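You operate a simulated robot arm through the tools that you are given. There is no shell and no other tool.

You are at the controls of a simulated robot arm. One attempt, no reset.

Task
Let the machine cool: heat and vacuum off, lid back, vent slider open.
Fine: heat knob off; vacuum lever and hold lever off before you slide the lid; the power knob stays on.

The check looks at the end state, three seconds after you hand in, the way a careful person would. Anything else that was tipped, shoved, dropped, spilled or broken makes it a failure. Lids that push on must go on centred and level and be pressed home; caps that screw on are set level and turned clockwise until they are tight.

Robot
A 7-joint arm with a fingered hand, fixed in place. Base frame: the origin is at the foot of the arm, x ahead of it, y to its left, z up. Units: mm, rad, N and s.
Its first joint turns from -2.897 to 2.897 rad. Payload 4.7 kg.
The TCP is the grasp point between the finger pads, 36 mm short of the fingertips. In the tool frame z runs along the fingers and y along their closing line. The gripper opens to 120 mm. The gripper's body begins 42 mm behind the TCP. The gripper is a hand of 5 fingers: y runs from the thumb to the fingers, the wrist lies at [-18, -122, -210] in the tool frame.
Orientation is that of the tool frame in the base frame, as a unit quaternion [w, x, y, z]. With the fingers straight down and the wrist toward the robot, the tool's x, y and z point along [0, 1, 0], [1, 0, 0] and [0, 0, -1] of the base frame.

Tools
- The arm moves only by the tool apply_moves. Its arguments are lists of equal length, an entry for each row: "slide": the shift along the tool's x, y, z in mm, a list of three; "rotation": the turn, a rotation vector about the tool's x, y, z in rad, a list of three. In form: {"slide": [[x, y, z], ...], "rotation": [[rx, ry, rz], ...]}. A call has 1 to 20 rows; each row is the pose to reach, as a shift and turn from the pose commanded when the call began, along the tool's axes at that moment. Each row takes 0.2 s and may step no farther than 50 mm and 0.15 rad from the row before; otherwise, the whole call is refused. A pose out of reach is approached as far as the arm can. The call stops where the force on the tool passes 50 N (or 10 N more than at its start, if that is more) or the arm is blocked; 0.2 s more then pass. In this call time passes only in rows, and 0.2 s behind the last. It gives the time, the measured TCP pose, the force on the tool (base axes), the opening and the grip force at its end, in the units of the frame above (readings bear some noise), with the torque about the TCP (base axes, N m) and any sound that the robot's microphone picked up.
- Cameras (640 x 400 px; columns grow to the right, rows downward): "scene" is fixed at [399, -649.4, 1509.1]; the picture's right is [0.99, 0.13, 0.00], its down [0.06, -0.47, -0.88] and it looks along [-0.12, 0.87, -0.47] (base axes); focal length 332 px, centre (320, 200). "wrist" rides on the gripper at [72, -91, -143] in the tool frame; the picture's right is [-0.80, 0.28, -0.52], its down [-0.53, -0.73, 0.43] and it looks along [-0.27, 0.62, 0.74] (tool axes); focal length 234 px, centre (320, 200).
- camera(camera): a new picture of that camera. It takes no simulated time.
- move_fingers(index, middle, ring, little, thumb_bend, thumb_turn): sets how far each is bent, from 0 (flat) to 1 (curled in); at 0.3 the hand is open as for a grip, at 0.7 the pads meet at the TCP. One left out holds its place. A second passes; each finger stops where it meets its share of the squeeze, and holds until it gets a number again. It is the only way to open and close the hand. It gives what a move gives, with no picture; readings hold the bend of each and the force on index, middle, ring, little, thumb and palm. thumb_turn goes from beside the hand (0) to across from the fingers (1), as for a grip.
- measure_at(camera, pixels): for up to 12 pixels [column, row] of the newest picture of that camera ("zoom" is the newest enlarged one), the place [x, y, z] in the base frame of the surface seen there, good to about 3 mm. It takes no simulated time.
- enlarge(camera, box): a new picture of the part [left, top, right, bottom] of that camera's present view, enlarged. It takes no simulated time.
- finish_job(): hands the job in; it is judged then, once.

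Leave the gripper open and the arm clear of the work at the hand-in unless told otherwise.

The tools are called after "Emit:" as name(argument=value, ...) on one line, values as JSON. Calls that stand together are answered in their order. apply_moves: Moves the arm, as the interface text tells. Its arguments: {"type":"object","properties":{"slide":{"type":"array","items":{"type":"array","items":{"type":"number"}}},"rotation":{"type":"array","items":{"type":"array","items":{"type":"number"}}}},"required":["slide","rotation"]} The other tools are called the same way: move_fingers (index, middle, ring, little, thumb_bend, thumb_turn) moves the fingers one by one; camera (camera) takes a picture; measure_at (camera, pixels) gives the place of the surface under pixels of a picture; enlarge (camera, box) takes an enlarged picture of a part of a camera's view; finish_job () hands the job in.

At the start:

```text
t: 0.0
tcp_pos: [429.7, 14.8, 931.2]
orientation: [-0.103, 0.696, 0.702, -0.111]
contact_force: [0.0, -0.2, 0.1]
moment: [0.01, -0.03, 0.0]
opening: 119.7
finger_force: 0.1
shape: jaw
bend: [0.3, 0.3, 0.3, 0.3, 0.3, 0.97]
finger forces: [0.0, 0.0, 0.1, 0.1, 0.0, 0.0]
```

scene: 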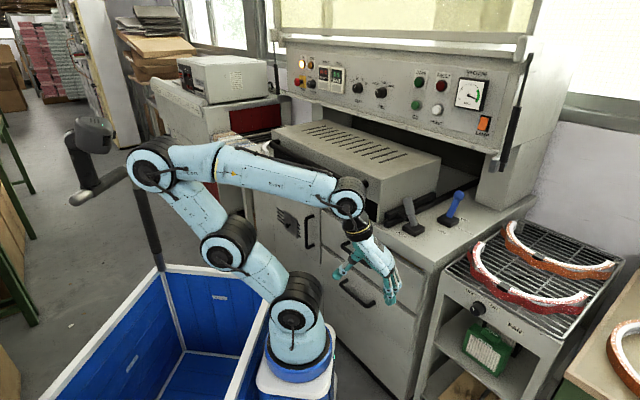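
wrist: 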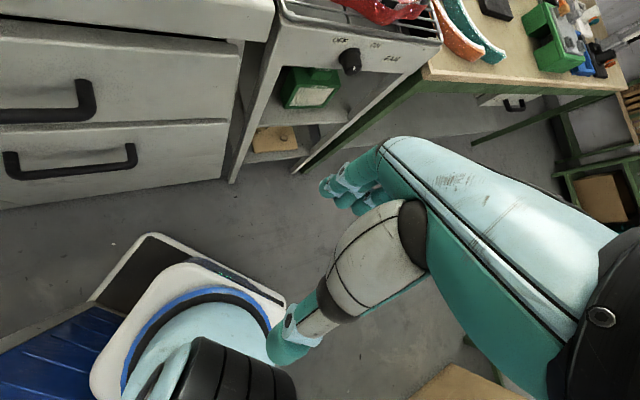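

The scene shows a vacuum-forming-type machine with a control panel (pixels 285-530, 40-150), a vented lid/box (270-440, 120-220), and two levers (410,215 black; 452,207 blue). I'll enlarge these areas to read the labels.

Emit:
enlarge(camera="scene", box=[270, 40, 400, 121])

Emit:
enlarge(camera="scene", box=[390, 50, 540, 144])

Emit:
enlarge(camera="scene", box=[380, 170, 500, 245])

Emit:
enlarge(camera="scene", box=[250, 100, 460, 231])

```text
4.92 times, centred on (335, 80) of scene
```

zoom: 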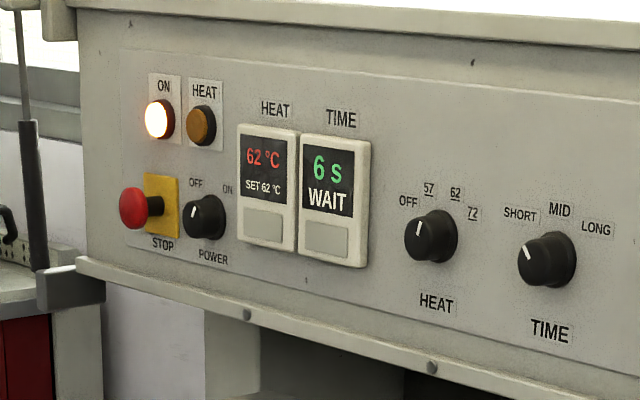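

```text
4.26 times, centred on (465, 97) of scene
```

zoom: 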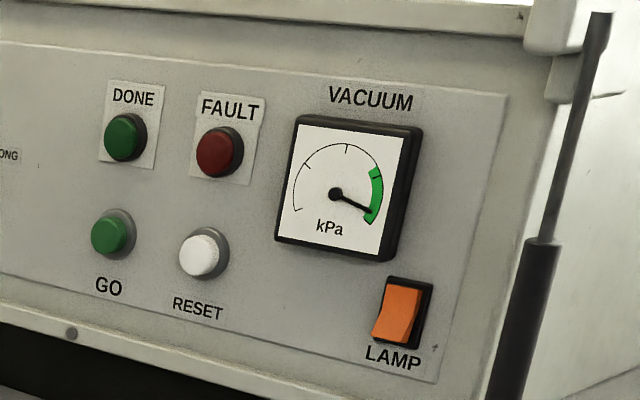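

```text
5.33 times, centred on (440, 208) of scene
```

zoom: 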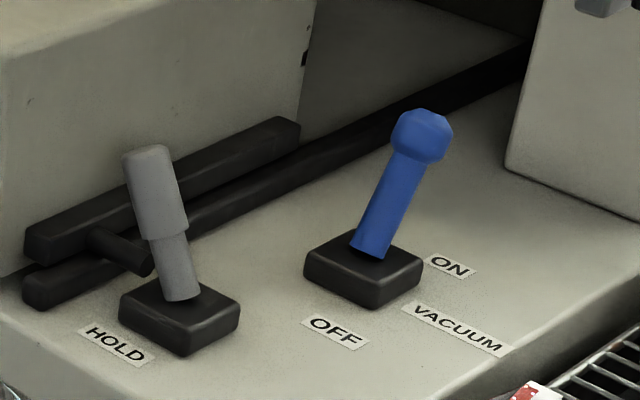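

```text
3.05 times, centred on (355, 166) of scene
```

zoom: 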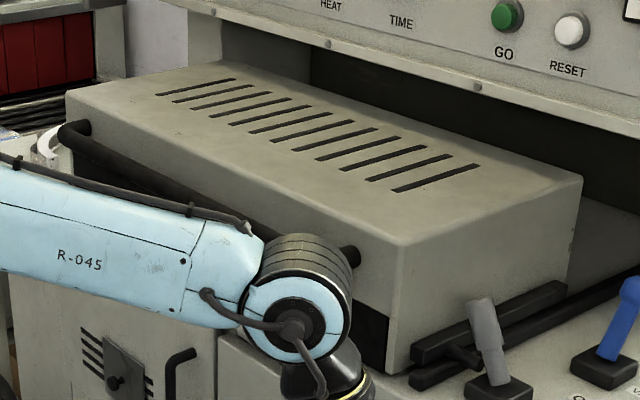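

The panel reads POWER, HEAT (OFF/57/62/72), TIME; the levers are HOLD (grey) and VACUUM (blue). There's a grille and plate on the cabinet front near scene (285,225), likely the vent slider. I'll measure key points in the scene picture.

Emit:
camera(camera="scene")

Emit:
measure_at(camera="scene", pixels=[[358, 88], [381, 92], [311, 84], [410, 202], [415, 228], [459, 193], [449, 220], [385, 215], [440, 165], [272, 140], [381, 183], [470, 230]])

Emit:
measure_at(camera="scene", pixels=[[285, 222], [288, 228], [308, 225], [300, 200], [350, 245], [400, 240], [430, 270], [320, 140], [355, 160], [400, 170], [299, 65], [520, 140]])

Emit:
enlarge(camera="scene", box=[250, 185, 410, 285])

Emit:
enlarge(camera="scene", box=[290, 60, 370, 110])

```text
taken
```

scene: 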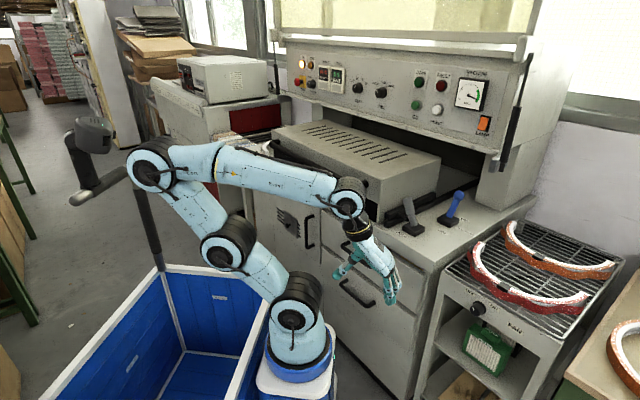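

```text
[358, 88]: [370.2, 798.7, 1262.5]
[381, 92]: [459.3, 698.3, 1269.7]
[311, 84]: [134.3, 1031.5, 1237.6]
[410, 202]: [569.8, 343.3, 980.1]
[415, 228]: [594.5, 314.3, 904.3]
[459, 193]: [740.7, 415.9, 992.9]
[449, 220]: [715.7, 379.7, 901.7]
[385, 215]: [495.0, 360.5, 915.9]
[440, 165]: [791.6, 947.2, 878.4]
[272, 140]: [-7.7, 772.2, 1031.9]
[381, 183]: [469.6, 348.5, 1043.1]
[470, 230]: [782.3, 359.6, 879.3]
```

```text
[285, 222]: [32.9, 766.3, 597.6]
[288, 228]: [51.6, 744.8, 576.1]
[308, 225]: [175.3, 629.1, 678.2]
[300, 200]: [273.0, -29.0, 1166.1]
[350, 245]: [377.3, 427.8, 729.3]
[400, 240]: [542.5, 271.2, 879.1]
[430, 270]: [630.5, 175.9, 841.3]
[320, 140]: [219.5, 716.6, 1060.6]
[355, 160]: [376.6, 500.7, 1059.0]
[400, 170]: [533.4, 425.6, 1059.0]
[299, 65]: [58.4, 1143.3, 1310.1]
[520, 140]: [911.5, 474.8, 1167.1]
```

```text
4.00 times, centred on (330, 235) of scene
```

zoom: 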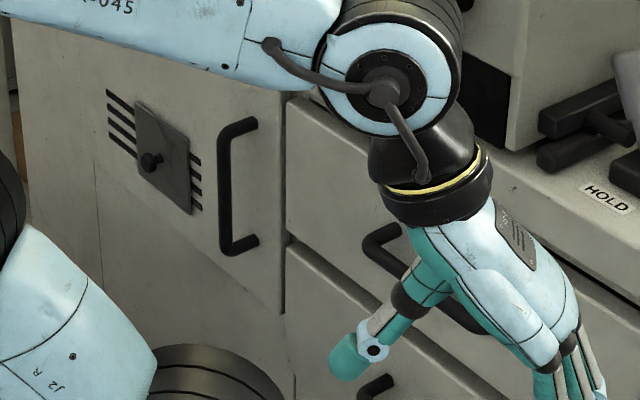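

```text
8.00 times, centred on (330, 85) of scene
```

zoom: 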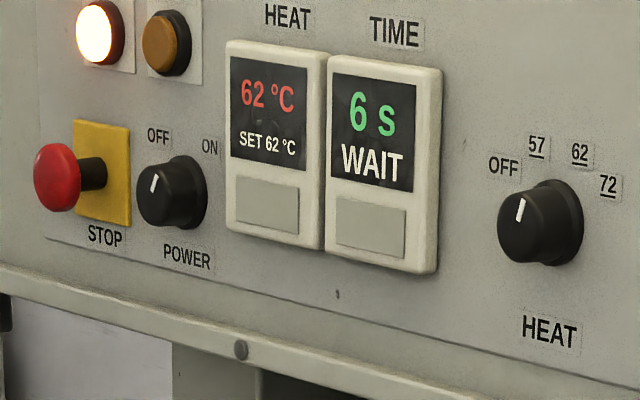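

The machine's front runs diagonally (its back direction is about [0.71,0.71,0]). The vent slider plate with a knob is on the cabinet's front door at zoom (150,160). I'll measure the robot base/links and more machine points to work out the geometry.

Emit:
measure_at(camera="scene", pixels=[[297, 310], [295, 345], [225, 245], [150, 165], [90, 140], [345, 205], [280, 395], [150, 230], [230, 310], [330, 385]])

Emit:
enlarge(camera="scene", box=[260, 110, 460, 235])

Emit:
measure_at(camera="zoom", pixels=[[410, 236], [585, 172], [60, 85], [205, 55], [340, 245], [60, 112], [200, 185], [560, 275], [440, 350], [560, 290], [625, 270], [535, 330]])

```text
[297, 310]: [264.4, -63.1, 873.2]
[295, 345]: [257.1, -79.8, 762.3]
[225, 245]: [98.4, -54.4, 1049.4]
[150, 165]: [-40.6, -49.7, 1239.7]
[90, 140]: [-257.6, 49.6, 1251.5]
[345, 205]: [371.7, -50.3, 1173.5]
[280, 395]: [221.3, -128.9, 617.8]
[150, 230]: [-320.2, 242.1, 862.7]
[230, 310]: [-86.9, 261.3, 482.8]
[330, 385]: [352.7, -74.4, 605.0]
```

```text
3.20 times, centred on (360, 172) of scene
```

zoom: 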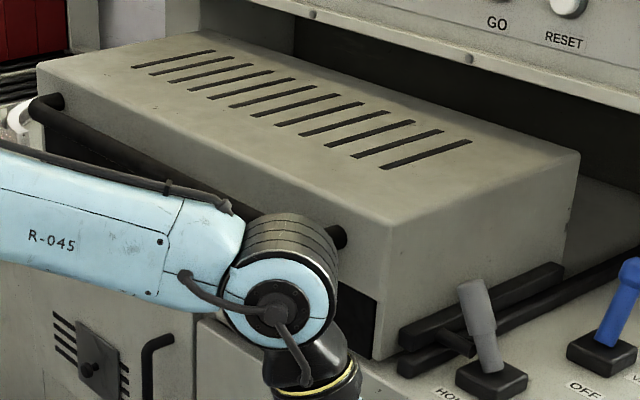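

```text
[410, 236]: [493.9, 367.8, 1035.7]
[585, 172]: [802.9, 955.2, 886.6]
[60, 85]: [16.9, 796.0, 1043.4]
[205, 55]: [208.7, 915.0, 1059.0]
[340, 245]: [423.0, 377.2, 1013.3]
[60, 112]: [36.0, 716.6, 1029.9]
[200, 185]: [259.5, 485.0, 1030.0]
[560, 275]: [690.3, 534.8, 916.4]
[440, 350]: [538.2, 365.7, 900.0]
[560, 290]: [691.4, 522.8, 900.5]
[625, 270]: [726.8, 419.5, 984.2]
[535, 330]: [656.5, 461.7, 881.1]
```

The arm's home is over the area in front of the machine; machine axes are u=[0.71,-0.71,0] (right) and v=[0.71,0.71,0] (back). First I'll level the tool (about 17° pitch around tool x) and rise 100 mm, to be clear before yawing toward the machine.

Emit:
apply_moves(slide=[[0, -10, -32], [0, -20, -64], [-1, -30, -95]], rotation=[[-0.1, 0, 0], [-0.2, 0, 0], [-0.304, 0, 0]])

```text
t: 0.8
tcp_pos: [431.4, 13.4, 1029.8]
orientation: [0.005, 0.703, 0.711, -0.003]
contact_force: [0.5, 0.2, -0.2]
moment: [0.01, -0.03, 0.01]
opening: 119.5
finger_force: 0.1
shape: jaw
bend: [0.3, 0.3, 0.3, 0.3, 0.3, 0.97]
finger forces: [0.0, 0.0, 0.1, 0.0, 0.0, 0.1]
```

Tool is level now. Next I yaw +45° to face the machine and move to about (300,295,1100), still short of the lid handle (v≈535).

Emit:
apply_moves(slide=[[40, -19, -10], [81, -38, -20], [121, -57, -30], [162, -76, -40], [203, -95, -50], [243, -114, -60], [284, -134, -70]], rotation=[[0, 0, -0.112], [0, 0, -0.224], [0, 0, -0.336], [0, 0, -0.448], [0, 0, -0.56], [0, 0, -0.672], [0, 0, -0.785]])

Emit:
camera(camera="scene")

Emit:
camera(camera="wrist")

```text
t: 2.4
tcp_pos: [295.9, 301.2, 1097.6]
orientation: [0.003, 0.379, 0.925, -0.004]
contact_force: [-0.8, -0.6, 0.1]
moment: [0.05, -0.09, 0.0]
opening: 119.7
finger_force: 0.1
shape: jaw
bend: [0.3, 0.3, 0.3, 0.3, 0.3, 0.98]
finger forces: [0.0, 0.0, 0.1, 0.1, 0.0, 0.0]
```

```text
taken
```

scene: 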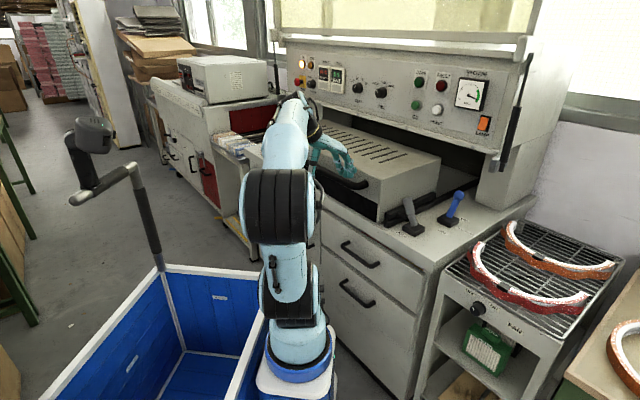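

```text
taken
```

wrist: 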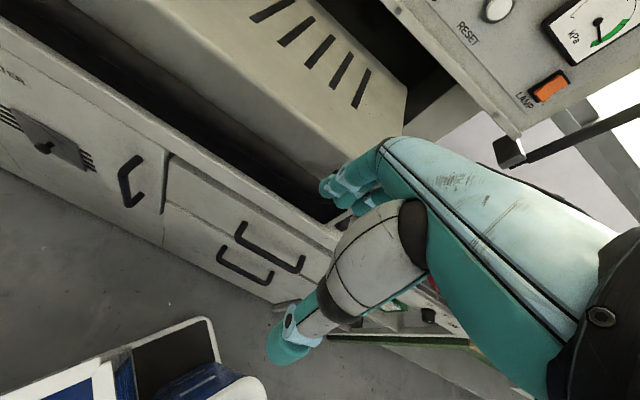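

The yaw worked. The wrist view shows the vent plate at (45,150) with a partial label at (10,75), plus drawers and the lid. I'll enlarge the vent and the lid region in both views.

Emit:
enlarge(camera="wrist", box=[0, 50, 160, 220])

Emit:
enlarge(camera="scene", box=[370, 140, 530, 240])

Emit:
measure_at(camera="wrist", pixels=[[45, 148], [30, 125], [10, 120], [90, 165], [70, 140], [130, 180], [165, 185], [250, 120], [5, 20], [60, 10], [20, 170], [85, 155]])

```text
2.35 times, centred on (80, 135) of wrist
```

zoom: 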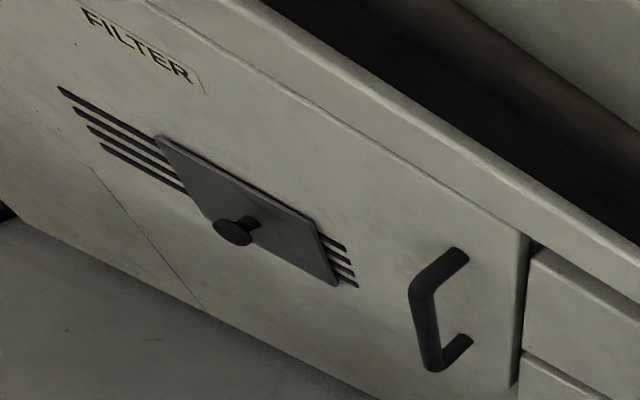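

```text
4.00 times, centred on (450, 190) of scene
```

zoom: 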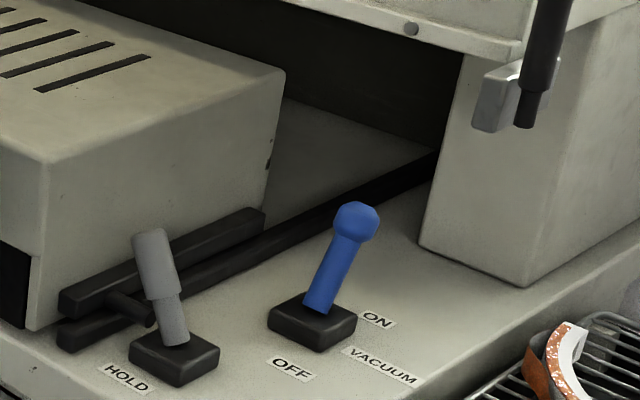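

```text
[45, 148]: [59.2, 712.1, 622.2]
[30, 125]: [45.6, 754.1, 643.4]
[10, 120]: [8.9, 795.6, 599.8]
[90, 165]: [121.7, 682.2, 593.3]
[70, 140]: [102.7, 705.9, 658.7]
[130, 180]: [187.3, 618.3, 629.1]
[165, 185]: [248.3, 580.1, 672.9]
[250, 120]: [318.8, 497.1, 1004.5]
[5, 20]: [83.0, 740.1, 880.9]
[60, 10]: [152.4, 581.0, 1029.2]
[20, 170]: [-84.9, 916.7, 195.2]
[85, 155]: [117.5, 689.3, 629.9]
```

The plate carries a "FILTER" label above its left slots; I need a closer view of this slider and its surroundings. I'll check the bin rim's height first to keep the arm clear of it.

Emit:
measure_at(camera="scene", pixels=[[160, 268], [210, 268], [267, 295], [262, 330], [240, 395], [95, 330], [133, 170], [165, 262], [240, 240], [225, 210], [203, 165], [250, 160]])

Emit:
enlarge(camera="scene", box=[200, 110, 330, 260])

```text
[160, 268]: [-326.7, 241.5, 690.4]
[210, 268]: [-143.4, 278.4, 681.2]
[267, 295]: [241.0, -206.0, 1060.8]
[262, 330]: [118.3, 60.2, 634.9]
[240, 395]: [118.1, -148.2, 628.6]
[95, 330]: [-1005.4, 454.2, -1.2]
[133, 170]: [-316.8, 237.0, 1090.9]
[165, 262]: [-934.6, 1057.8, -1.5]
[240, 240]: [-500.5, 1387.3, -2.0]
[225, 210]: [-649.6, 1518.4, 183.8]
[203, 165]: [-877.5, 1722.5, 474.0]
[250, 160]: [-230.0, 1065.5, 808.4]
```

```text
2.67 times, centred on (265, 185) of scene
```

zoom: 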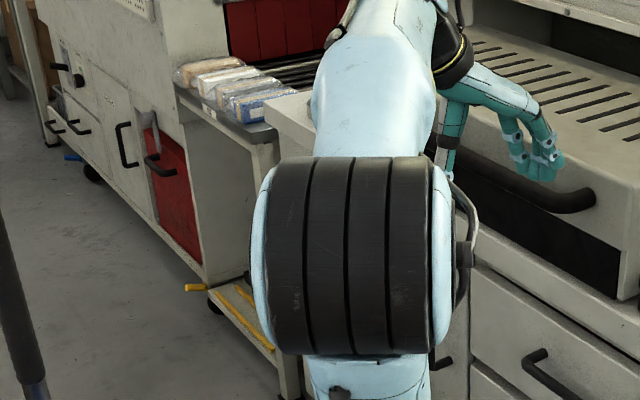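

Bin rim tops out near z≈690 and y≈280, so my route in front of the cabinet stays outside it. I'll move left and down to about u=-488, v=400, z=662, pitching up 30°, so the wrist camera faces the vent slider.

Emit:
apply_moves(slide=[[34.6, -1.6, 31.1], [69.1, -3.1, 62.3], [103.7, -4.7, 93.4], [138.3, -6.3, 124.6], [172.9, -7.9, 155.7], [207.4, -9.4, 186.9], [242, -11, 218], [276.6, -12.6, 249.1], [311.1, -14.1, 280.3], [345.7, -15.7, 311.4], [380.3, -17.3, 342.6], [414.9, -18.9, 373.7], [449.4, -20.4, 404.9], [484, -22, 436]], rotation=[[-0.037, 0, 0], [-0.075, 0, 0], [-0.112, 0, 0], [-0.15, 0, 0], [-0.187, 0, 0], [-0.225, 0, 0], [-0.262, 0, 0], [-0.299, 0, 0], [-0.337, 0, 0], [-0.374, 0, 0], [-0.412, 0, 0], [-0.449, 0, 0], [-0.487, 0, 0], [-0.524, 0, 0]])

Emit:
camera(camera="wrist")

Emit:
camera(camera="scene")

```text
t: 5.4
tcp_pos: [-66.2, 621.3, 657.1]
orientation: [0.099, 0.366, 0.895, 0.236]
contact_force: [0.5, -0.1, 0.4]
moment: [-0.05, 0.01, -0.02]
opening: 120.0
finger_force: 0.1
shape: jaw
bend: [0.3, 0.3, 0.3, 0.3, 0.3, 0.98]
finger forces: [0.1, 0.1, 0.0, 0.0, 0.0, 0.0]
```

```text
taken
```

wrist: 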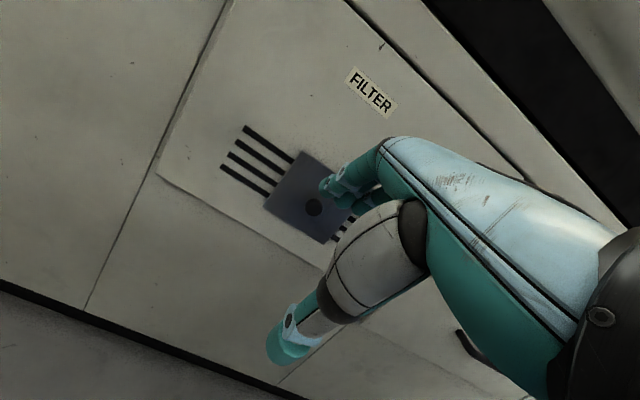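

```text
taken
```

scene: 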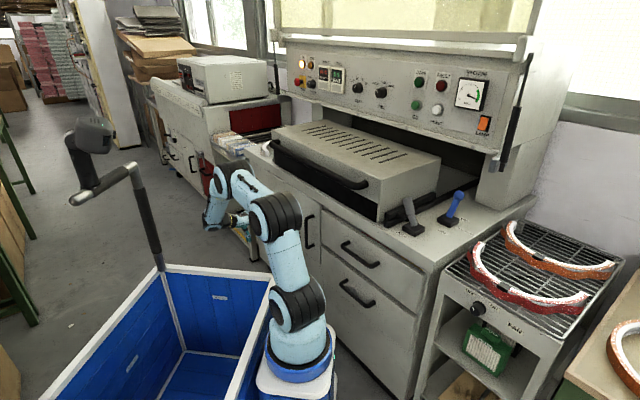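

The slider plate and knob are clear; the only nearby label is FILTER. Now the lid is unobstructed in the scene, so I'll enlarge it and the slider to check for another vent slider or labels.

Emit:
enlarge(camera="scene", box=[235, 110, 455, 248])

Emit:
enlarge(camera="wrist", box=[190, 50, 430, 290])

Emit:
enlarge(camera="scene", box=[440, 215, 640, 340])

Emit:
measure_at(camera="wrist", pixels=[[245, 128], [222, 168], [292, 162], [300, 152], [265, 208], [325, 242], [313, 207], [355, 220], [333, 238], [372, 90], [215, 60], [240, 240]])

```text
2.90 times, centred on (345, 179) of scene
```

zoom: 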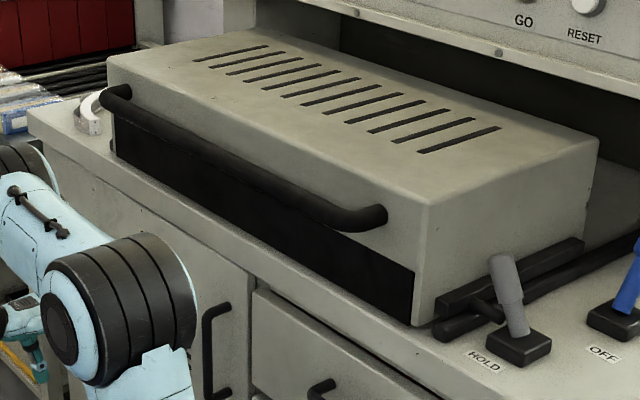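

```text
1.67 times, centred on (310, 170) of wrist
```

zoom: 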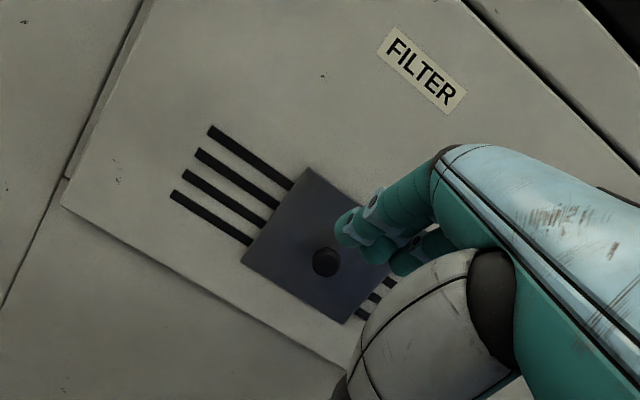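

```text
3.20 times, centred on (540, 278) of scene
```

zoom: 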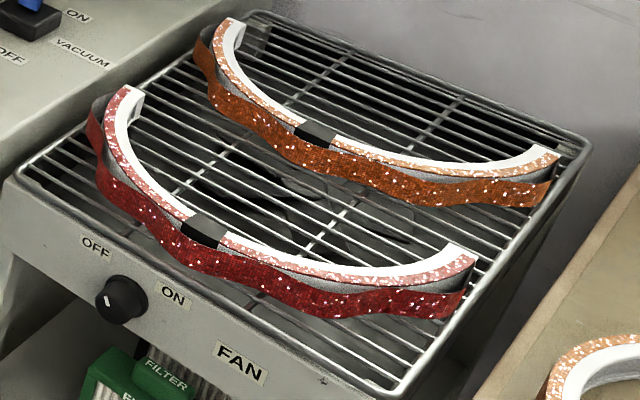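

```text
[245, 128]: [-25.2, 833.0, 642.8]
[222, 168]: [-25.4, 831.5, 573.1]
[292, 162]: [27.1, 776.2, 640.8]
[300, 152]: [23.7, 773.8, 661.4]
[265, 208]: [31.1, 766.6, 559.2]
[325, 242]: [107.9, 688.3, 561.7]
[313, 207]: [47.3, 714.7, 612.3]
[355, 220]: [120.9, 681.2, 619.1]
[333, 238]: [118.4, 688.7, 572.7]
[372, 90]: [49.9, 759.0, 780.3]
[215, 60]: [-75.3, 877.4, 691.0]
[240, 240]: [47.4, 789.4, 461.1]
```

No other slider is visible; the plate with the knob over the four grille slots is the vent slider. My fingers hide its right end, so I'll shift 80 mm right, 40 down and 40 back for an unobstructed look.

Emit:
apply_moves(slide=[[-27, -18, 5], [-54, -36, 10], [-80, -54.6, 14.6]], rotation=[[0, 0, 0], [0, 0, 0], [0, 0, 0]])

Emit:
enlarge(camera="wrist", box=[100, 30, 420, 230])

```text
t: 6.2
tcp_pos: [-40.0, 532.0, 617.4]
orientation: [0.1, 0.364, 0.896, 0.235]
contact_force: [-0.3, -0.8, 0.3]
moment: [-0.01, 0.02, 0.0]
opening: 120.2
finger_force: 0.1
shape: jaw
bend: [0.3, 0.3, 0.3, 0.3, 0.3, 0.98]
finger forces: [0.0, 0.0, 0.0, 0.0, 0.0, 0.1]
```

```text
2.00 times, centred on (260, 130) of wrist
```

zoom: 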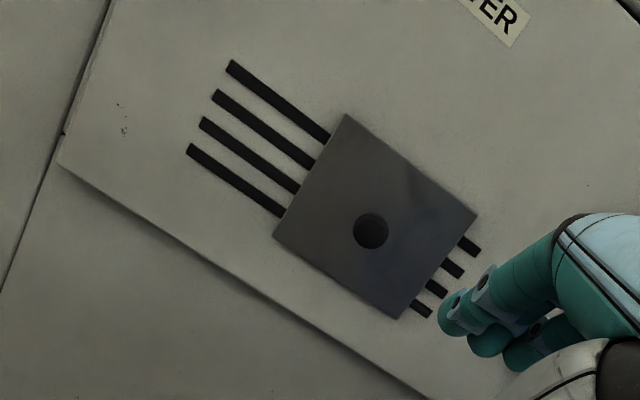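

Now the whole slider is visible: long slot parts to the left, short stubs to the right of the plate. I'll measure the slot ends and plate edges.

Emit:
measure_at(camera="zoom", pixels=[[232, 66], [192, 152], [325, 137], [285, 212], [346, 116], [275, 235], [476, 216], [400, 317], [478, 250], [428, 314], [371, 231], [60, 165]])

```text
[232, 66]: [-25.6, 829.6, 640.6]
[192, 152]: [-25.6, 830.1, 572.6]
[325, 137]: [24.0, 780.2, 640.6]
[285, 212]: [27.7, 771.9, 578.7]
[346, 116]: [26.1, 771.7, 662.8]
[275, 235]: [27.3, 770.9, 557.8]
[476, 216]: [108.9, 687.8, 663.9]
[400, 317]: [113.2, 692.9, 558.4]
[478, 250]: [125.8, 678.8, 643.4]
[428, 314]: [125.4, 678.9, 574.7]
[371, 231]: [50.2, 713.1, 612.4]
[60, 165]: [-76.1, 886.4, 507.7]
```

Slots run u≈-605…-391, the plate covers -527…-410 (z 558–664), and the knob is at u≈-469, z≈612, protruding to v≈540. To plan contact, I'll measure where my fingers and thumb are in this wrist view.

Emit:
camera(camera="wrist")

Emit:
measure_at(camera="wrist", pixels=[[330, 186], [340, 175], [360, 170], [380, 145], [347, 200], [370, 205], [280, 350], [290, 320], [320, 300], [350, 250], [410, 230], [450, 190]])

Emit:
enlarge(camera="wrist", box=[240, 120, 440, 380])

```text
taken
```

wrist: 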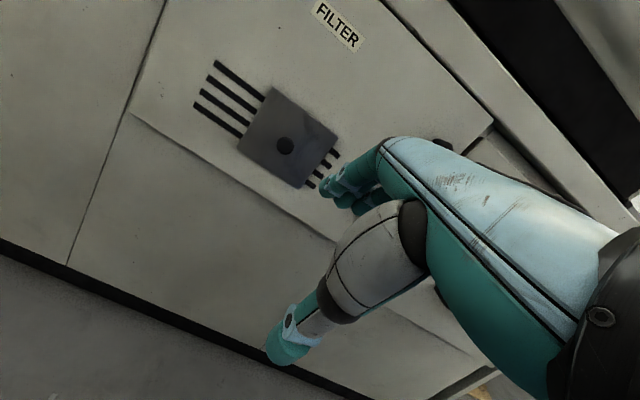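

```text
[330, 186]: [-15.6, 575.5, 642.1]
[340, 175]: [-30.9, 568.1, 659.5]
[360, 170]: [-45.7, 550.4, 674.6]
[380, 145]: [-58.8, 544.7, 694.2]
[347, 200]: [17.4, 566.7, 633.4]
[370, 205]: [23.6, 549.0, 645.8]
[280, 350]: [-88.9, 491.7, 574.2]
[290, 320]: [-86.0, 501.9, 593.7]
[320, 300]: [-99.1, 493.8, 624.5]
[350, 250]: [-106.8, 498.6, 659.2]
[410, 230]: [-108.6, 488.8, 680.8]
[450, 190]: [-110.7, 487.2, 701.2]
```

```text
1.54 times, centred on (340, 250) of wrist
```

zoom: 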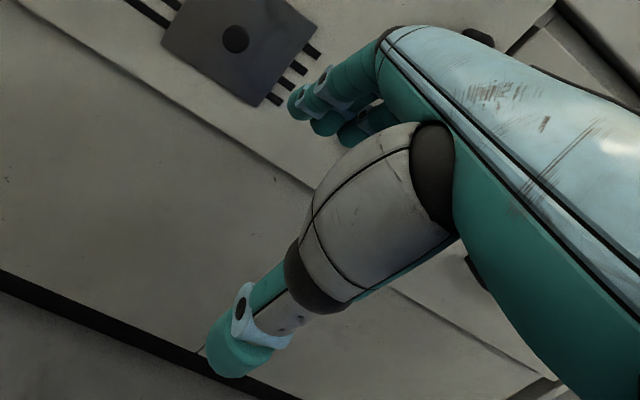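

I now know the finger layout (index on the tool +x side, side surface at x≈+17; thumb at y≈-70). I'll form a pointing hand: index extended, other fingers curled, thumb tucked, as a precise pusher. Current spot has over 70 mm of free space ahead.

Emit:
move_fingers(index=0.1, middle=1.0, ring=1.0, little=1.0, thumb_bend=0.3, thumb_turn=0.5)

Emit:
camera(camera="wrist")

Emit:
enlarge(camera="wrist", box=[240, 80, 480, 380])

```text
t: 7.2
tcp_pos: [-38.4, 531.0, 616.5]
orientation: [0.101, 0.366, 0.895, 0.234]
contact_force: [0.6, 0.5, 0.0]
moment: [-0.01, -0.04, -0.04]
opening: 166.4
finger_force: 0.1
shape: fingers
bend: [0.1, 1.0, 1.0, 1.0, 0.3, 0.49]
finger forces: [0.1, 0.0, 0.0, 0.0, 0.0, 0.0]
```

```text
taken
```

wrist: 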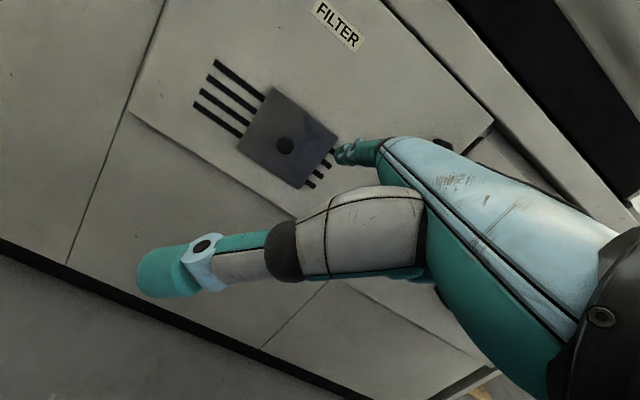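

```text
1.33 times, centred on (360, 230) of wrist
```

zoom: 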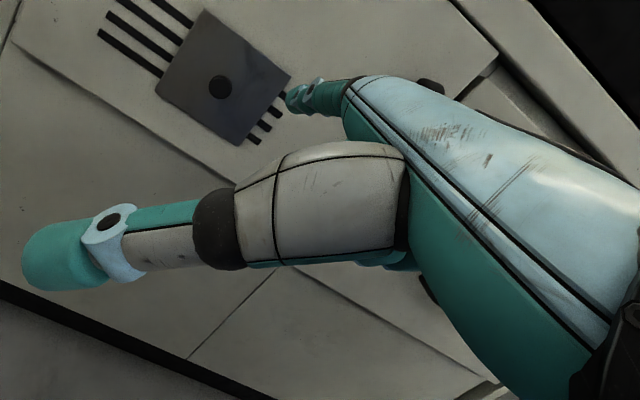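

The thumb now sticks out sideways, so I'll turn it back under the hand, then measure the index fingertip (near wrist pixel (340,155)).

Emit:
move_fingers(thumb_turn=1.0, thumb_bend=0.2)

Emit:
camera(camera="wrist")

Emit:
measure_at(camera="wrist", pixels=[[338, 155], [345, 150], [352, 158], [365, 150], [340, 160], [375, 150]])

Emit:
enlarge(camera="wrist", box=[260, 80, 440, 260])

```text
t: 8.2
tcp_pos: [-39.1, 532.6, 617.2]
orientation: [0.101, 0.364, 0.896, 0.234]
contact_force: [0.1, -0.1, -0.4]
moment: [-0.03, 0.01, 0.0]
opening: 165.5
finger_force: 0.0
shape: fingers
bend: [0.1, 1.0, 1.0, 1.0, 0.2, 0.97]
finger forces: [0.0, 0.0, 0.0, 0.1, 0.1, 0.0]
```

```text
taken
```

wrist: 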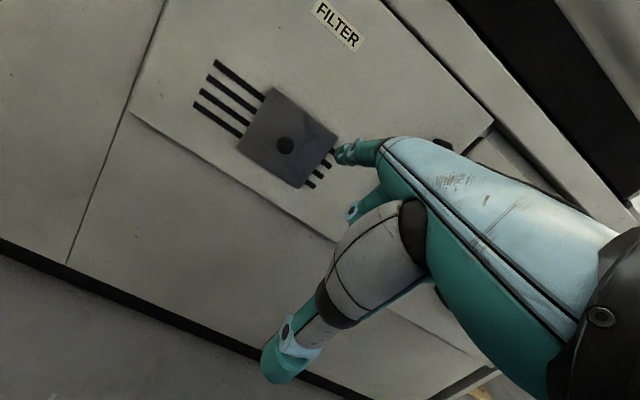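

```text
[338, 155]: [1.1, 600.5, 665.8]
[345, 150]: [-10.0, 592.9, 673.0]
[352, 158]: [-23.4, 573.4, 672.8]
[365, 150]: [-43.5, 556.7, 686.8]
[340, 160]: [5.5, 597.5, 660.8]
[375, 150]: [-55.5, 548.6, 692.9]
```

```text
2.22 times, centred on (350, 170) of wrist
```

zoom: 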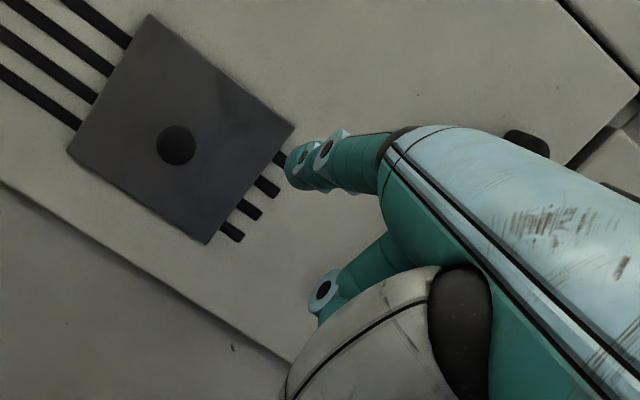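

Index tip sits at about TCP + (80 forward, 47 up), finger about 20 mm left-biased. I'll bring the tip to the right side of the slider knob (tip v≈556, z≈612, finger's left face ~30 mm right of the knob).

Emit:
apply_moves(slide=[[0, 28, 36], [0, 56, 72], [0, 84, 108.5]], rotation=[[0, 0, 0], [0, 0, 0], [0, 0, 0]])

Emit:
camera(camera="wrist")

Emit:
enlarge(camera="wrist", box=[180, 60, 440, 220])

Emit:
camera(camera="scene")

```text
t: 9.0
tcp_pos: [48.0, 624.1, 567.0]
orientation: [0.101, 0.364, 0.895, 0.237]
contact_force: [-17.3, -15.4, 6.1]
moment: [0.79, -0.74, 0.32]
opening: 143.6
finger_force: 11.6
shape: fingers
bend: [0.14, 1.0, 1.0, 1.0, 0.2, 0.97]
finger forces: [23.3, 0.0, 0.0, 0.0, 0.0, 0.1]
```

```text
taken
```

wrist: 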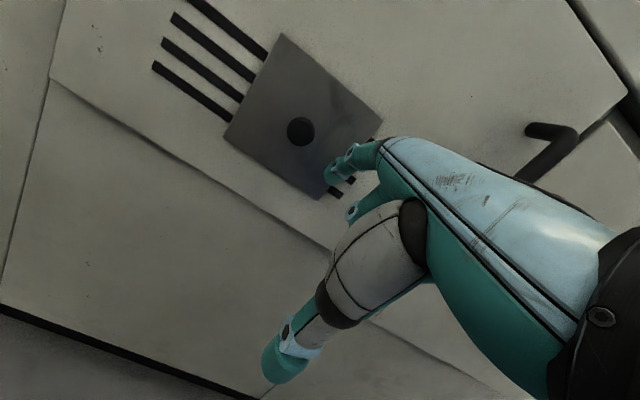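

```text
2.46 times, centred on (310, 140) of wrist
```

zoom: 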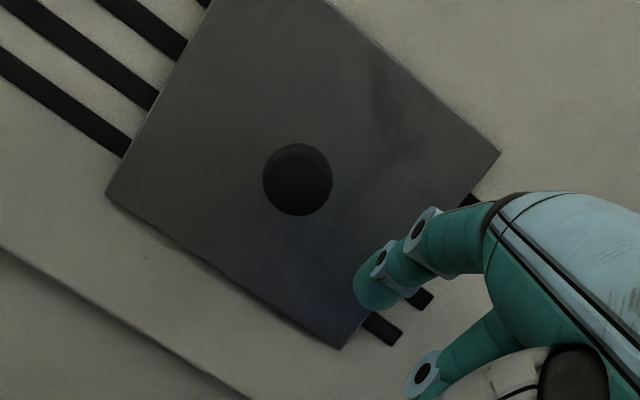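

```text
taken
```

scene: 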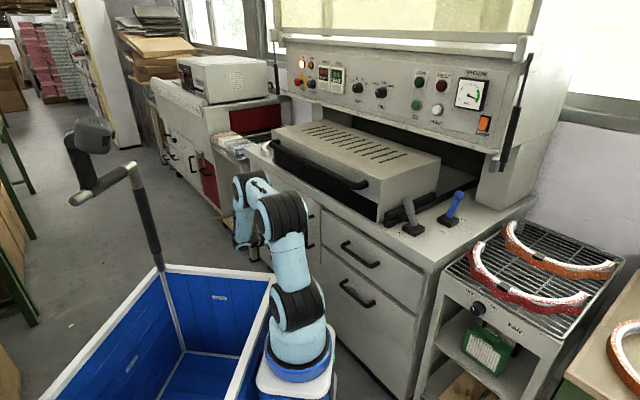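

The index tip is pressing the plate (23 N), so I'm ~10 mm too deep. I'll back off 14 mm and measure the fingertip against the knob.

Emit:
apply_moves(slide=[[0, -12.1, -7]], rotation=[[0, 0, 0]])

Emit:
enlarge(camera="wrist", box=[180, 60, 440, 220])

Emit:
measure_at(camera="zoom", pixels=[[297, 170], [365, 285], [375, 300], [385, 265], [425, 230], [360, 270], [380, 300]])

```text
t: 9.4
tcp_pos: [43.2, 613.2, 564.8]
orientation: [0.101, 0.365, 0.895, 0.235]
contact_force: [-2.2, -2.0, -1.2]
moment: [0.03, 0.01, 0.04]
opening: 162.7
finger_force: 1.3
shape: fingers
bend: [0.11, 1.0, 1.0, 1.0, 0.2, 0.97]
finger forces: [2.5, 0.0, 0.1, 0.0, 0.1, 0.0]
```

```text
2.46 times, centred on (310, 140) of wrist
```

zoom: 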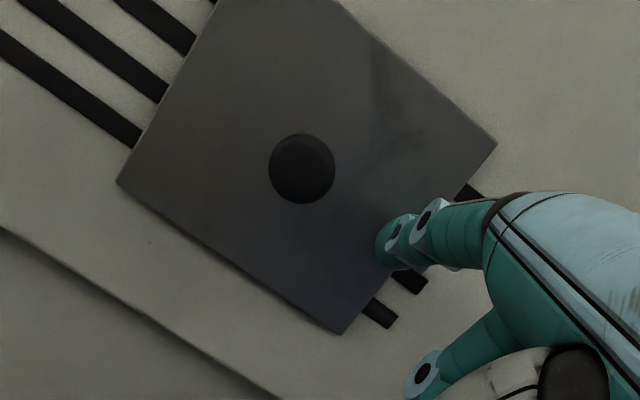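

```text
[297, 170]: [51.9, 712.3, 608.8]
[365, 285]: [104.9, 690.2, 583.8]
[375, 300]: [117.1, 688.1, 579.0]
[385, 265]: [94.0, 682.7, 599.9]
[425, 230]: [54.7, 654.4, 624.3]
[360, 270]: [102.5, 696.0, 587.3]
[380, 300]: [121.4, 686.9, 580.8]
```

Fingertip face is at u≈-416, z≈600, nearly touching the plate. I'll back off 5 mm, raise 8 mm, then sweep left toward the knob (about 40 mm to contact) with small steps, and push it on by ~30 mm.

Emit:
apply_moves(slide=[[0, -0.3, -9.4], [15, -0.3, -9.4], [30, -0.3, -9.4], [40, -0.3, -9.4], [48, -0.3, -9.4], [56, -0.3, -9.4], [64, -0.3, -9.4]], rotation=[[0, 0, 0], [0, 0, 0], [0, 0, 0], [0, 0, 0], [0, 0, 0], [0, 0, 0], [0, 0, 0]])

Emit:
enlarge(camera="wrist", box=[180, 60, 440, 220])

```text
t: 11.0
tcp_pos: [-9.7, 653.9, 573.3]
orientation: [0.101, 0.365, 0.895, 0.235]
contact_force: [0.4, -2.0, -0.1]
moment: [0.08, 0.03, -0.12]
opening: 165.5
finger_force: 0.4
shape: fingers
bend: [0.1, 1.0, 1.0, 1.0, 0.2, 0.97]
finger forces: [1.3, 0.0, 0.0, 0.0, 0.0, 0.0]
```

```text
2.46 times, centred on (310, 140) of wrist
```

zoom: 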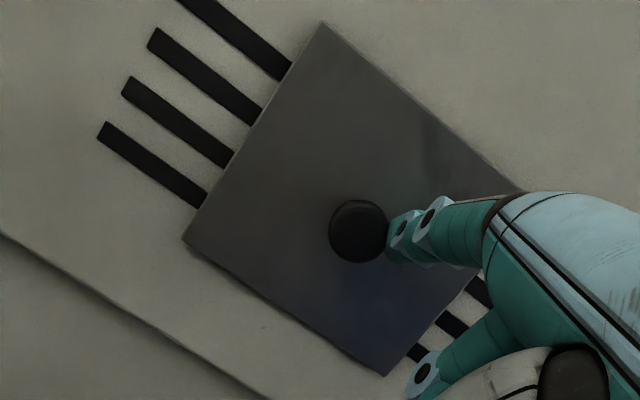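

The slider is moving left under the finger with low force (~1–2 N). I'll measure how far it went, then keep pushing.

Emit:
measure_at(camera="zoom", pixels=[[358, 225], [322, 25], [185, 240], [385, 375], [105, 128], [155, 35]])

Emit:
apply_moves(slide=[[8, 0, 0], [16, 0, 0], [24, 0, 0], [32, 0, 0]], rotation=[[0, 0, 0], [0, 0, 0], [0, 0, 0], [0, 0, 0]])

Emit:
enlarge(camera="wrist", box=[180, 60, 440, 220])

Emit:
measure_at(camera="zoom", pixels=[[375, 245], [335, 50], [200, 265], [400, 395], [130, 150], [175, 60]])

```text
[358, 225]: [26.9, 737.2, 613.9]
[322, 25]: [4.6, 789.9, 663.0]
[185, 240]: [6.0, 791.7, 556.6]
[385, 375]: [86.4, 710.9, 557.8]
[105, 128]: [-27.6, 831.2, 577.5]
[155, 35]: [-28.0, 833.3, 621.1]
```

```text
t: 12.0
tcp_pos: [-30.5, 675.1, 574.3]
orientation: [0.1, 0.364, 0.896, 0.235]
contact_force: [0.6, -1.0, -0.8]
moment: [0.06, 0.06, -0.13]
opening: 165.5
finger_force: 1.2
shape: fingers
bend: [0.1, 1.0, 1.0, 1.0, 0.2, 0.97]
finger forces: [1.1, 0.0, 0.1, 0.0, 0.0, 0.1]
```

```text
2.46 times, centred on (310, 140) of wrist
```

zoom: 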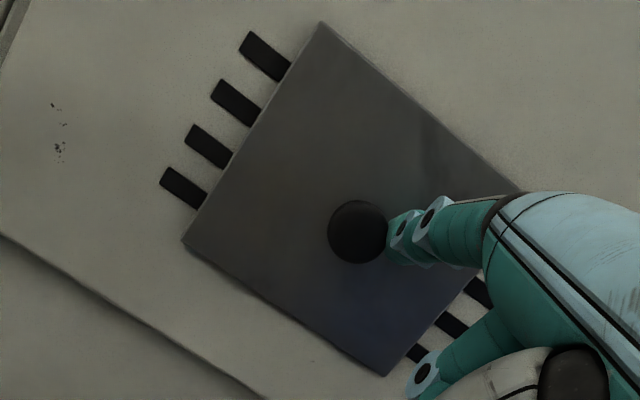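

```text
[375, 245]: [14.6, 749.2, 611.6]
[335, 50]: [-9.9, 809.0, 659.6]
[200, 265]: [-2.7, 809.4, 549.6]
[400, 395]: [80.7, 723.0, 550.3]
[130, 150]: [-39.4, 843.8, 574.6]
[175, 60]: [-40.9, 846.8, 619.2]
```

The plate has moved ~55 mm left, still freely. I'll keep pushing in small steps until a stop is felt.

Emit:
apply_moves(slide=[[6, 0, 0], [12, 0, 0], [18, 0, 0], [24, 0, 0], [30, 0, 0]], rotation=[[0, 0, 0], [0, 0, 0], [0, 0, 0], [0, 0, 0], [0, 0, 0]])

Emit:
enlarge(camera="wrist", box=[180, 60, 440, 220])

```text
t: 13.2
tcp_pos: [-52.1, 696.3, 571.3]
orientation: [0.101, 0.364, 0.895, 0.235]
contact_force: [0.4, -1.1, 0.2]
moment: [0.1, 0.0, -0.11]
opening: 165.9
finger_force: 1.1
shape: fingers
bend: [0.1, 1.0, 1.0, 1.0, 0.2, 0.97]
finger forces: [1.4, 0.1, 0.0, 0.1, 0.0, 0.1]
```

```text
2.46 times, centred on (310, 140) of wrist
```

zoom: 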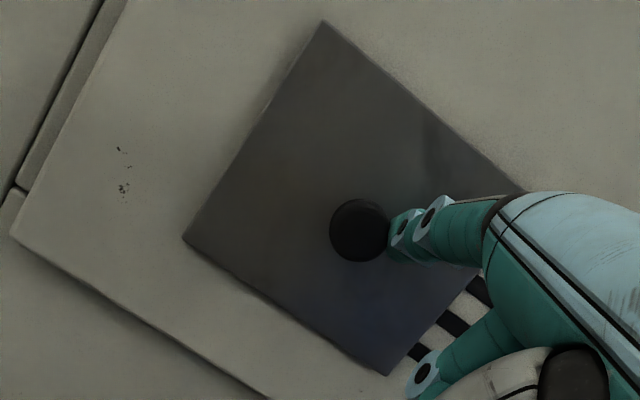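

The plate now just covers the left slot ends. I'll continue gently to find the end stop.

Emit:
apply_moves(slide=[[5, 0, 0], [10, 0, 0], [15, 0, 0], [20, 0, 0]], rotation=[[0, 0, 0], [0, 0, 0], [0, 0, 0], [0, 0, 0]])

Emit:
enlarge(camera="wrist", box=[180, 60, 440, 220])

```text
t: 14.2
tcp_pos: [-65.3, 711.3, 571.4]
orientation: [0.102, 0.365, 0.895, 0.234]
contact_force: [8.0, -10.2, 1.0]
moment: [0.46, 0.31, -1.17]
opening: 165.4
finger_force: 5.8
shape: fingers
bend: [0.1, 1.0, 1.0, 1.0, 0.2, 0.97]
finger forces: [11.8, 0.0, 0.0, 0.1, 0.1, 0.1]
```

```text
2.46 times, centred on (310, 140) of wrist
```

zoom: 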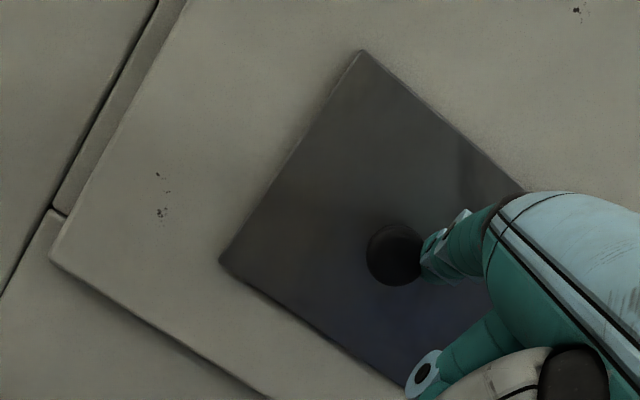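

I feel a stop (≈13 N) – the plate is now at its left end, with the right half of the slots exposed. To understand which end is "open", I'll retreat 40 mm and take an unobstructed look.

Emit:
apply_moves(slide=[[-4, 0, 0], [-4, -17, -10], [-4, -34.6, -20], [25, -60, -40], [60, -90, -60]], rotation=[[0, 0, 0], [0, 0, 0], [0, 0, 0], [0, 0, 0], [0, 0, 0]])

Emit:
camera(camera="wrist")

Emit:
enlarge(camera="wrist", box=[200, 60, 460, 260])

Emit:
enlarge(camera="scene", box=[225, 160, 345, 285])

```text
refused: row 5 steps farther than a row can; nothing moved
```

```text
taken
```

wrist: 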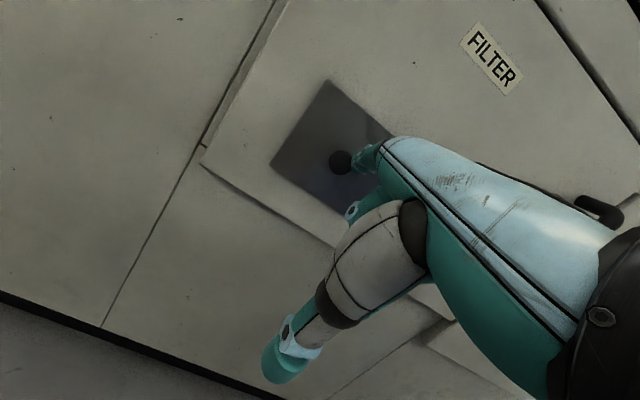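

```text
2.00 times, centred on (330, 160) of wrist
```

zoom: 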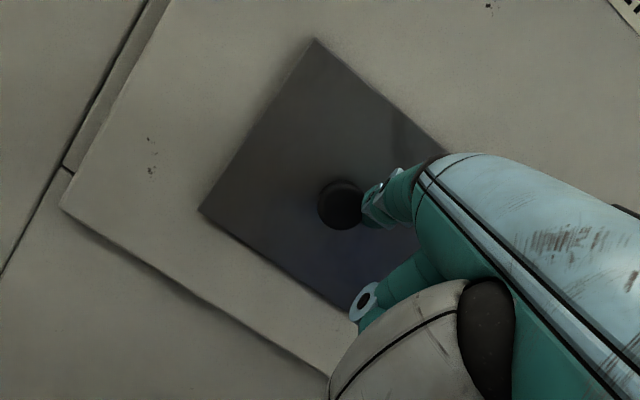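

```text
3.20 times, centred on (285, 222) of scene
```

zoom: 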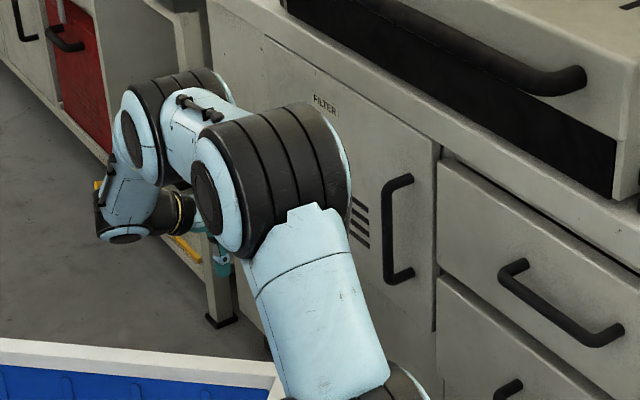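

The move was refused for step size; nothing moved. I'll repeat the retreat with smaller steps.

Emit:
apply_moves(slide=[[-4, 0, 0], [-4, -17, -10], [-4, -34.6, -20], [-4, -60, -40], [-35, -75, -50], [-70, -87, -58]], rotation=[[0, 0, 0], [0, 0, 0], [0, 0, 0], [0, 0, 0], [0, 0, 0], [0, 0, 0]])

Emit:
camera(camera="wrist")

Emit:
enlarge(camera="wrist", box=[140, 0, 460, 200])

```text
t: 15.6
tcp_pos: [-87.9, 587.9, 580.7]
orientation: [0.099, 0.364, 0.896, 0.236]
contact_force: [0.3, -0.6, 0.0]
moment: [0.0, 0.0, 0.02]
opening: 165.9
finger_force: 0.0
shape: fingers
bend: [0.1, 1.0, 1.0, 1.0, 0.2, 0.97]
finger forces: [0.0, 0.1, 0.1, 0.0, 0.0, 0.0]
```

```text
taken
```

wrist: 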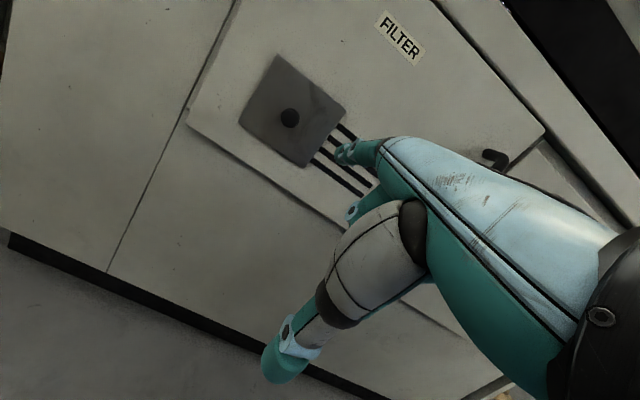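

```text
2.00 times, centred on (300, 100) of wrist
```

zoom: 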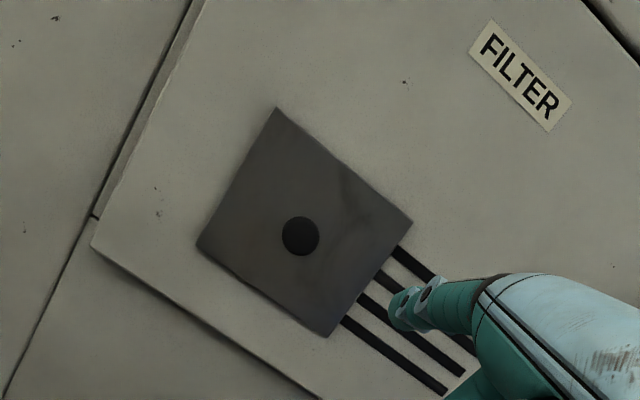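

I'll measure the plate's present edges and the slot ends.

Emit:
measure_at(camera="zoom", pixels=[[277, 110], [198, 243], [412, 220], [326, 335], [300, 236], [350, 320], [445, 390], [402, 250], [395, 265]])

```text
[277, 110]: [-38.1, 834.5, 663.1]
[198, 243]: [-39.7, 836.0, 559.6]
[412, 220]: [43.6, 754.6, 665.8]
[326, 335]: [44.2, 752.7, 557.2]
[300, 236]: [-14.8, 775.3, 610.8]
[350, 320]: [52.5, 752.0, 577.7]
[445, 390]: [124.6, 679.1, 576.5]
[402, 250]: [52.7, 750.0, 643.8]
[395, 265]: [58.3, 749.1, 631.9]
```

Plate now spans u≈-618…-502 (moved 92 mm), covering the left slot half with 13 mm overlap. To find the full travel I'll test the other end: go to the knob's left side and push right gently. First the finger goes left of the knob (TCP u≈-602), then forward.

Emit:
apply_moves(slide=[[42, -1.5, 2.6], [84, -3, 5.2], [124, -4.5, 7.8], [124, 25, 25], [124, 54, 42], [124, 82, 57]], rotation=[[0, 0, 0], [0, 0, 0], [0, 0, 0], [0, 0, 0], [0, 0, 0], [0, 0, 0]])

Emit:
enlarge(camera="wrist", box=[180, 60, 480, 260])

```text
t: 17.0
tcp_pos: [-109.5, 745.3, 569.8]
orientation: [0.1, 0.364, 0.896, 0.235]
contact_force: [-0.2, -0.6, 0.4]
moment: [0.01, -0.03, -0.03]
opening: 165.7
finger_force: 0.1
shape: fingers
bend: [0.1, 1.0, 1.0, 1.0, 0.2, 0.97]
finger forces: [0.0, 0.1, 0.1, 0.0, 0.1, 0.0]
```

```text
2.00 times, centred on (330, 160) of wrist
```

zoom: 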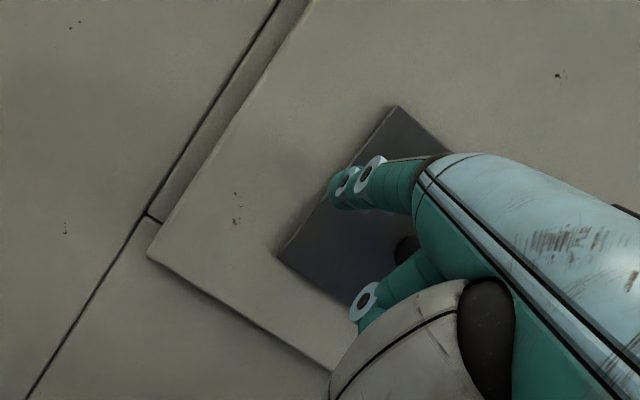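

The finger is left of the knob. Now pushing right in steps, watching the force.

Emit:
apply_moves(slide=[[-10, 0, 0], [-20, 0, 0], [-30, 0, 0], [-40, 0, 0], [-50, 0, 0], [-60, 0, 0], [-70, 0, 0], [-80, 0, 0], [-90, 0, 0], [-100, 0, 0]], rotation=[[0, 0, 0], [0, 0, 0], [0, 0, 0], [0, 0, 0], [0, 0, 0], [0, 0, 0], [0, 0, 0], [0, 0, 0], [0, 0, 0], [0, 0, 0]])

Emit:
enlarge(camera="wrist", box=[180, 60, 480, 260])

```text
t: 19.2
tcp_pos: [-35.7, 674.6, 569.6]
orientation: [0.101, 0.365, 0.895, 0.235]
contact_force: [-1.7, -0.9, 1.2]
moment: [0.04, -0.1, 0.13]
opening: 165.3
finger_force: 1.1
shape: fingers
bend: [0.1, 1.0, 1.0, 1.0, 0.2, 0.97]
finger forces: [1.6, 0.1, 0.0, 0.0, 0.0, 0.0]
```

```text
2.00 times, centred on (330, 160) of wrist
```

zoom: 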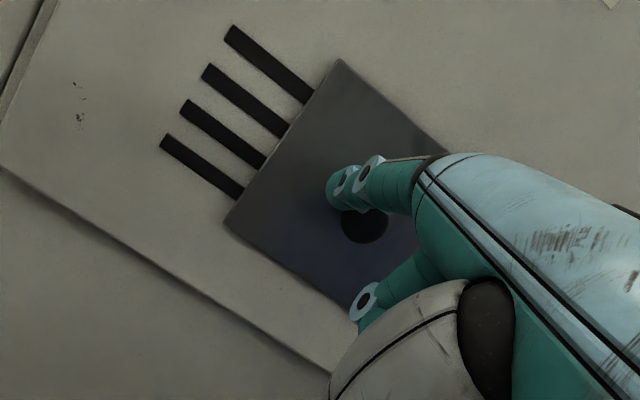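

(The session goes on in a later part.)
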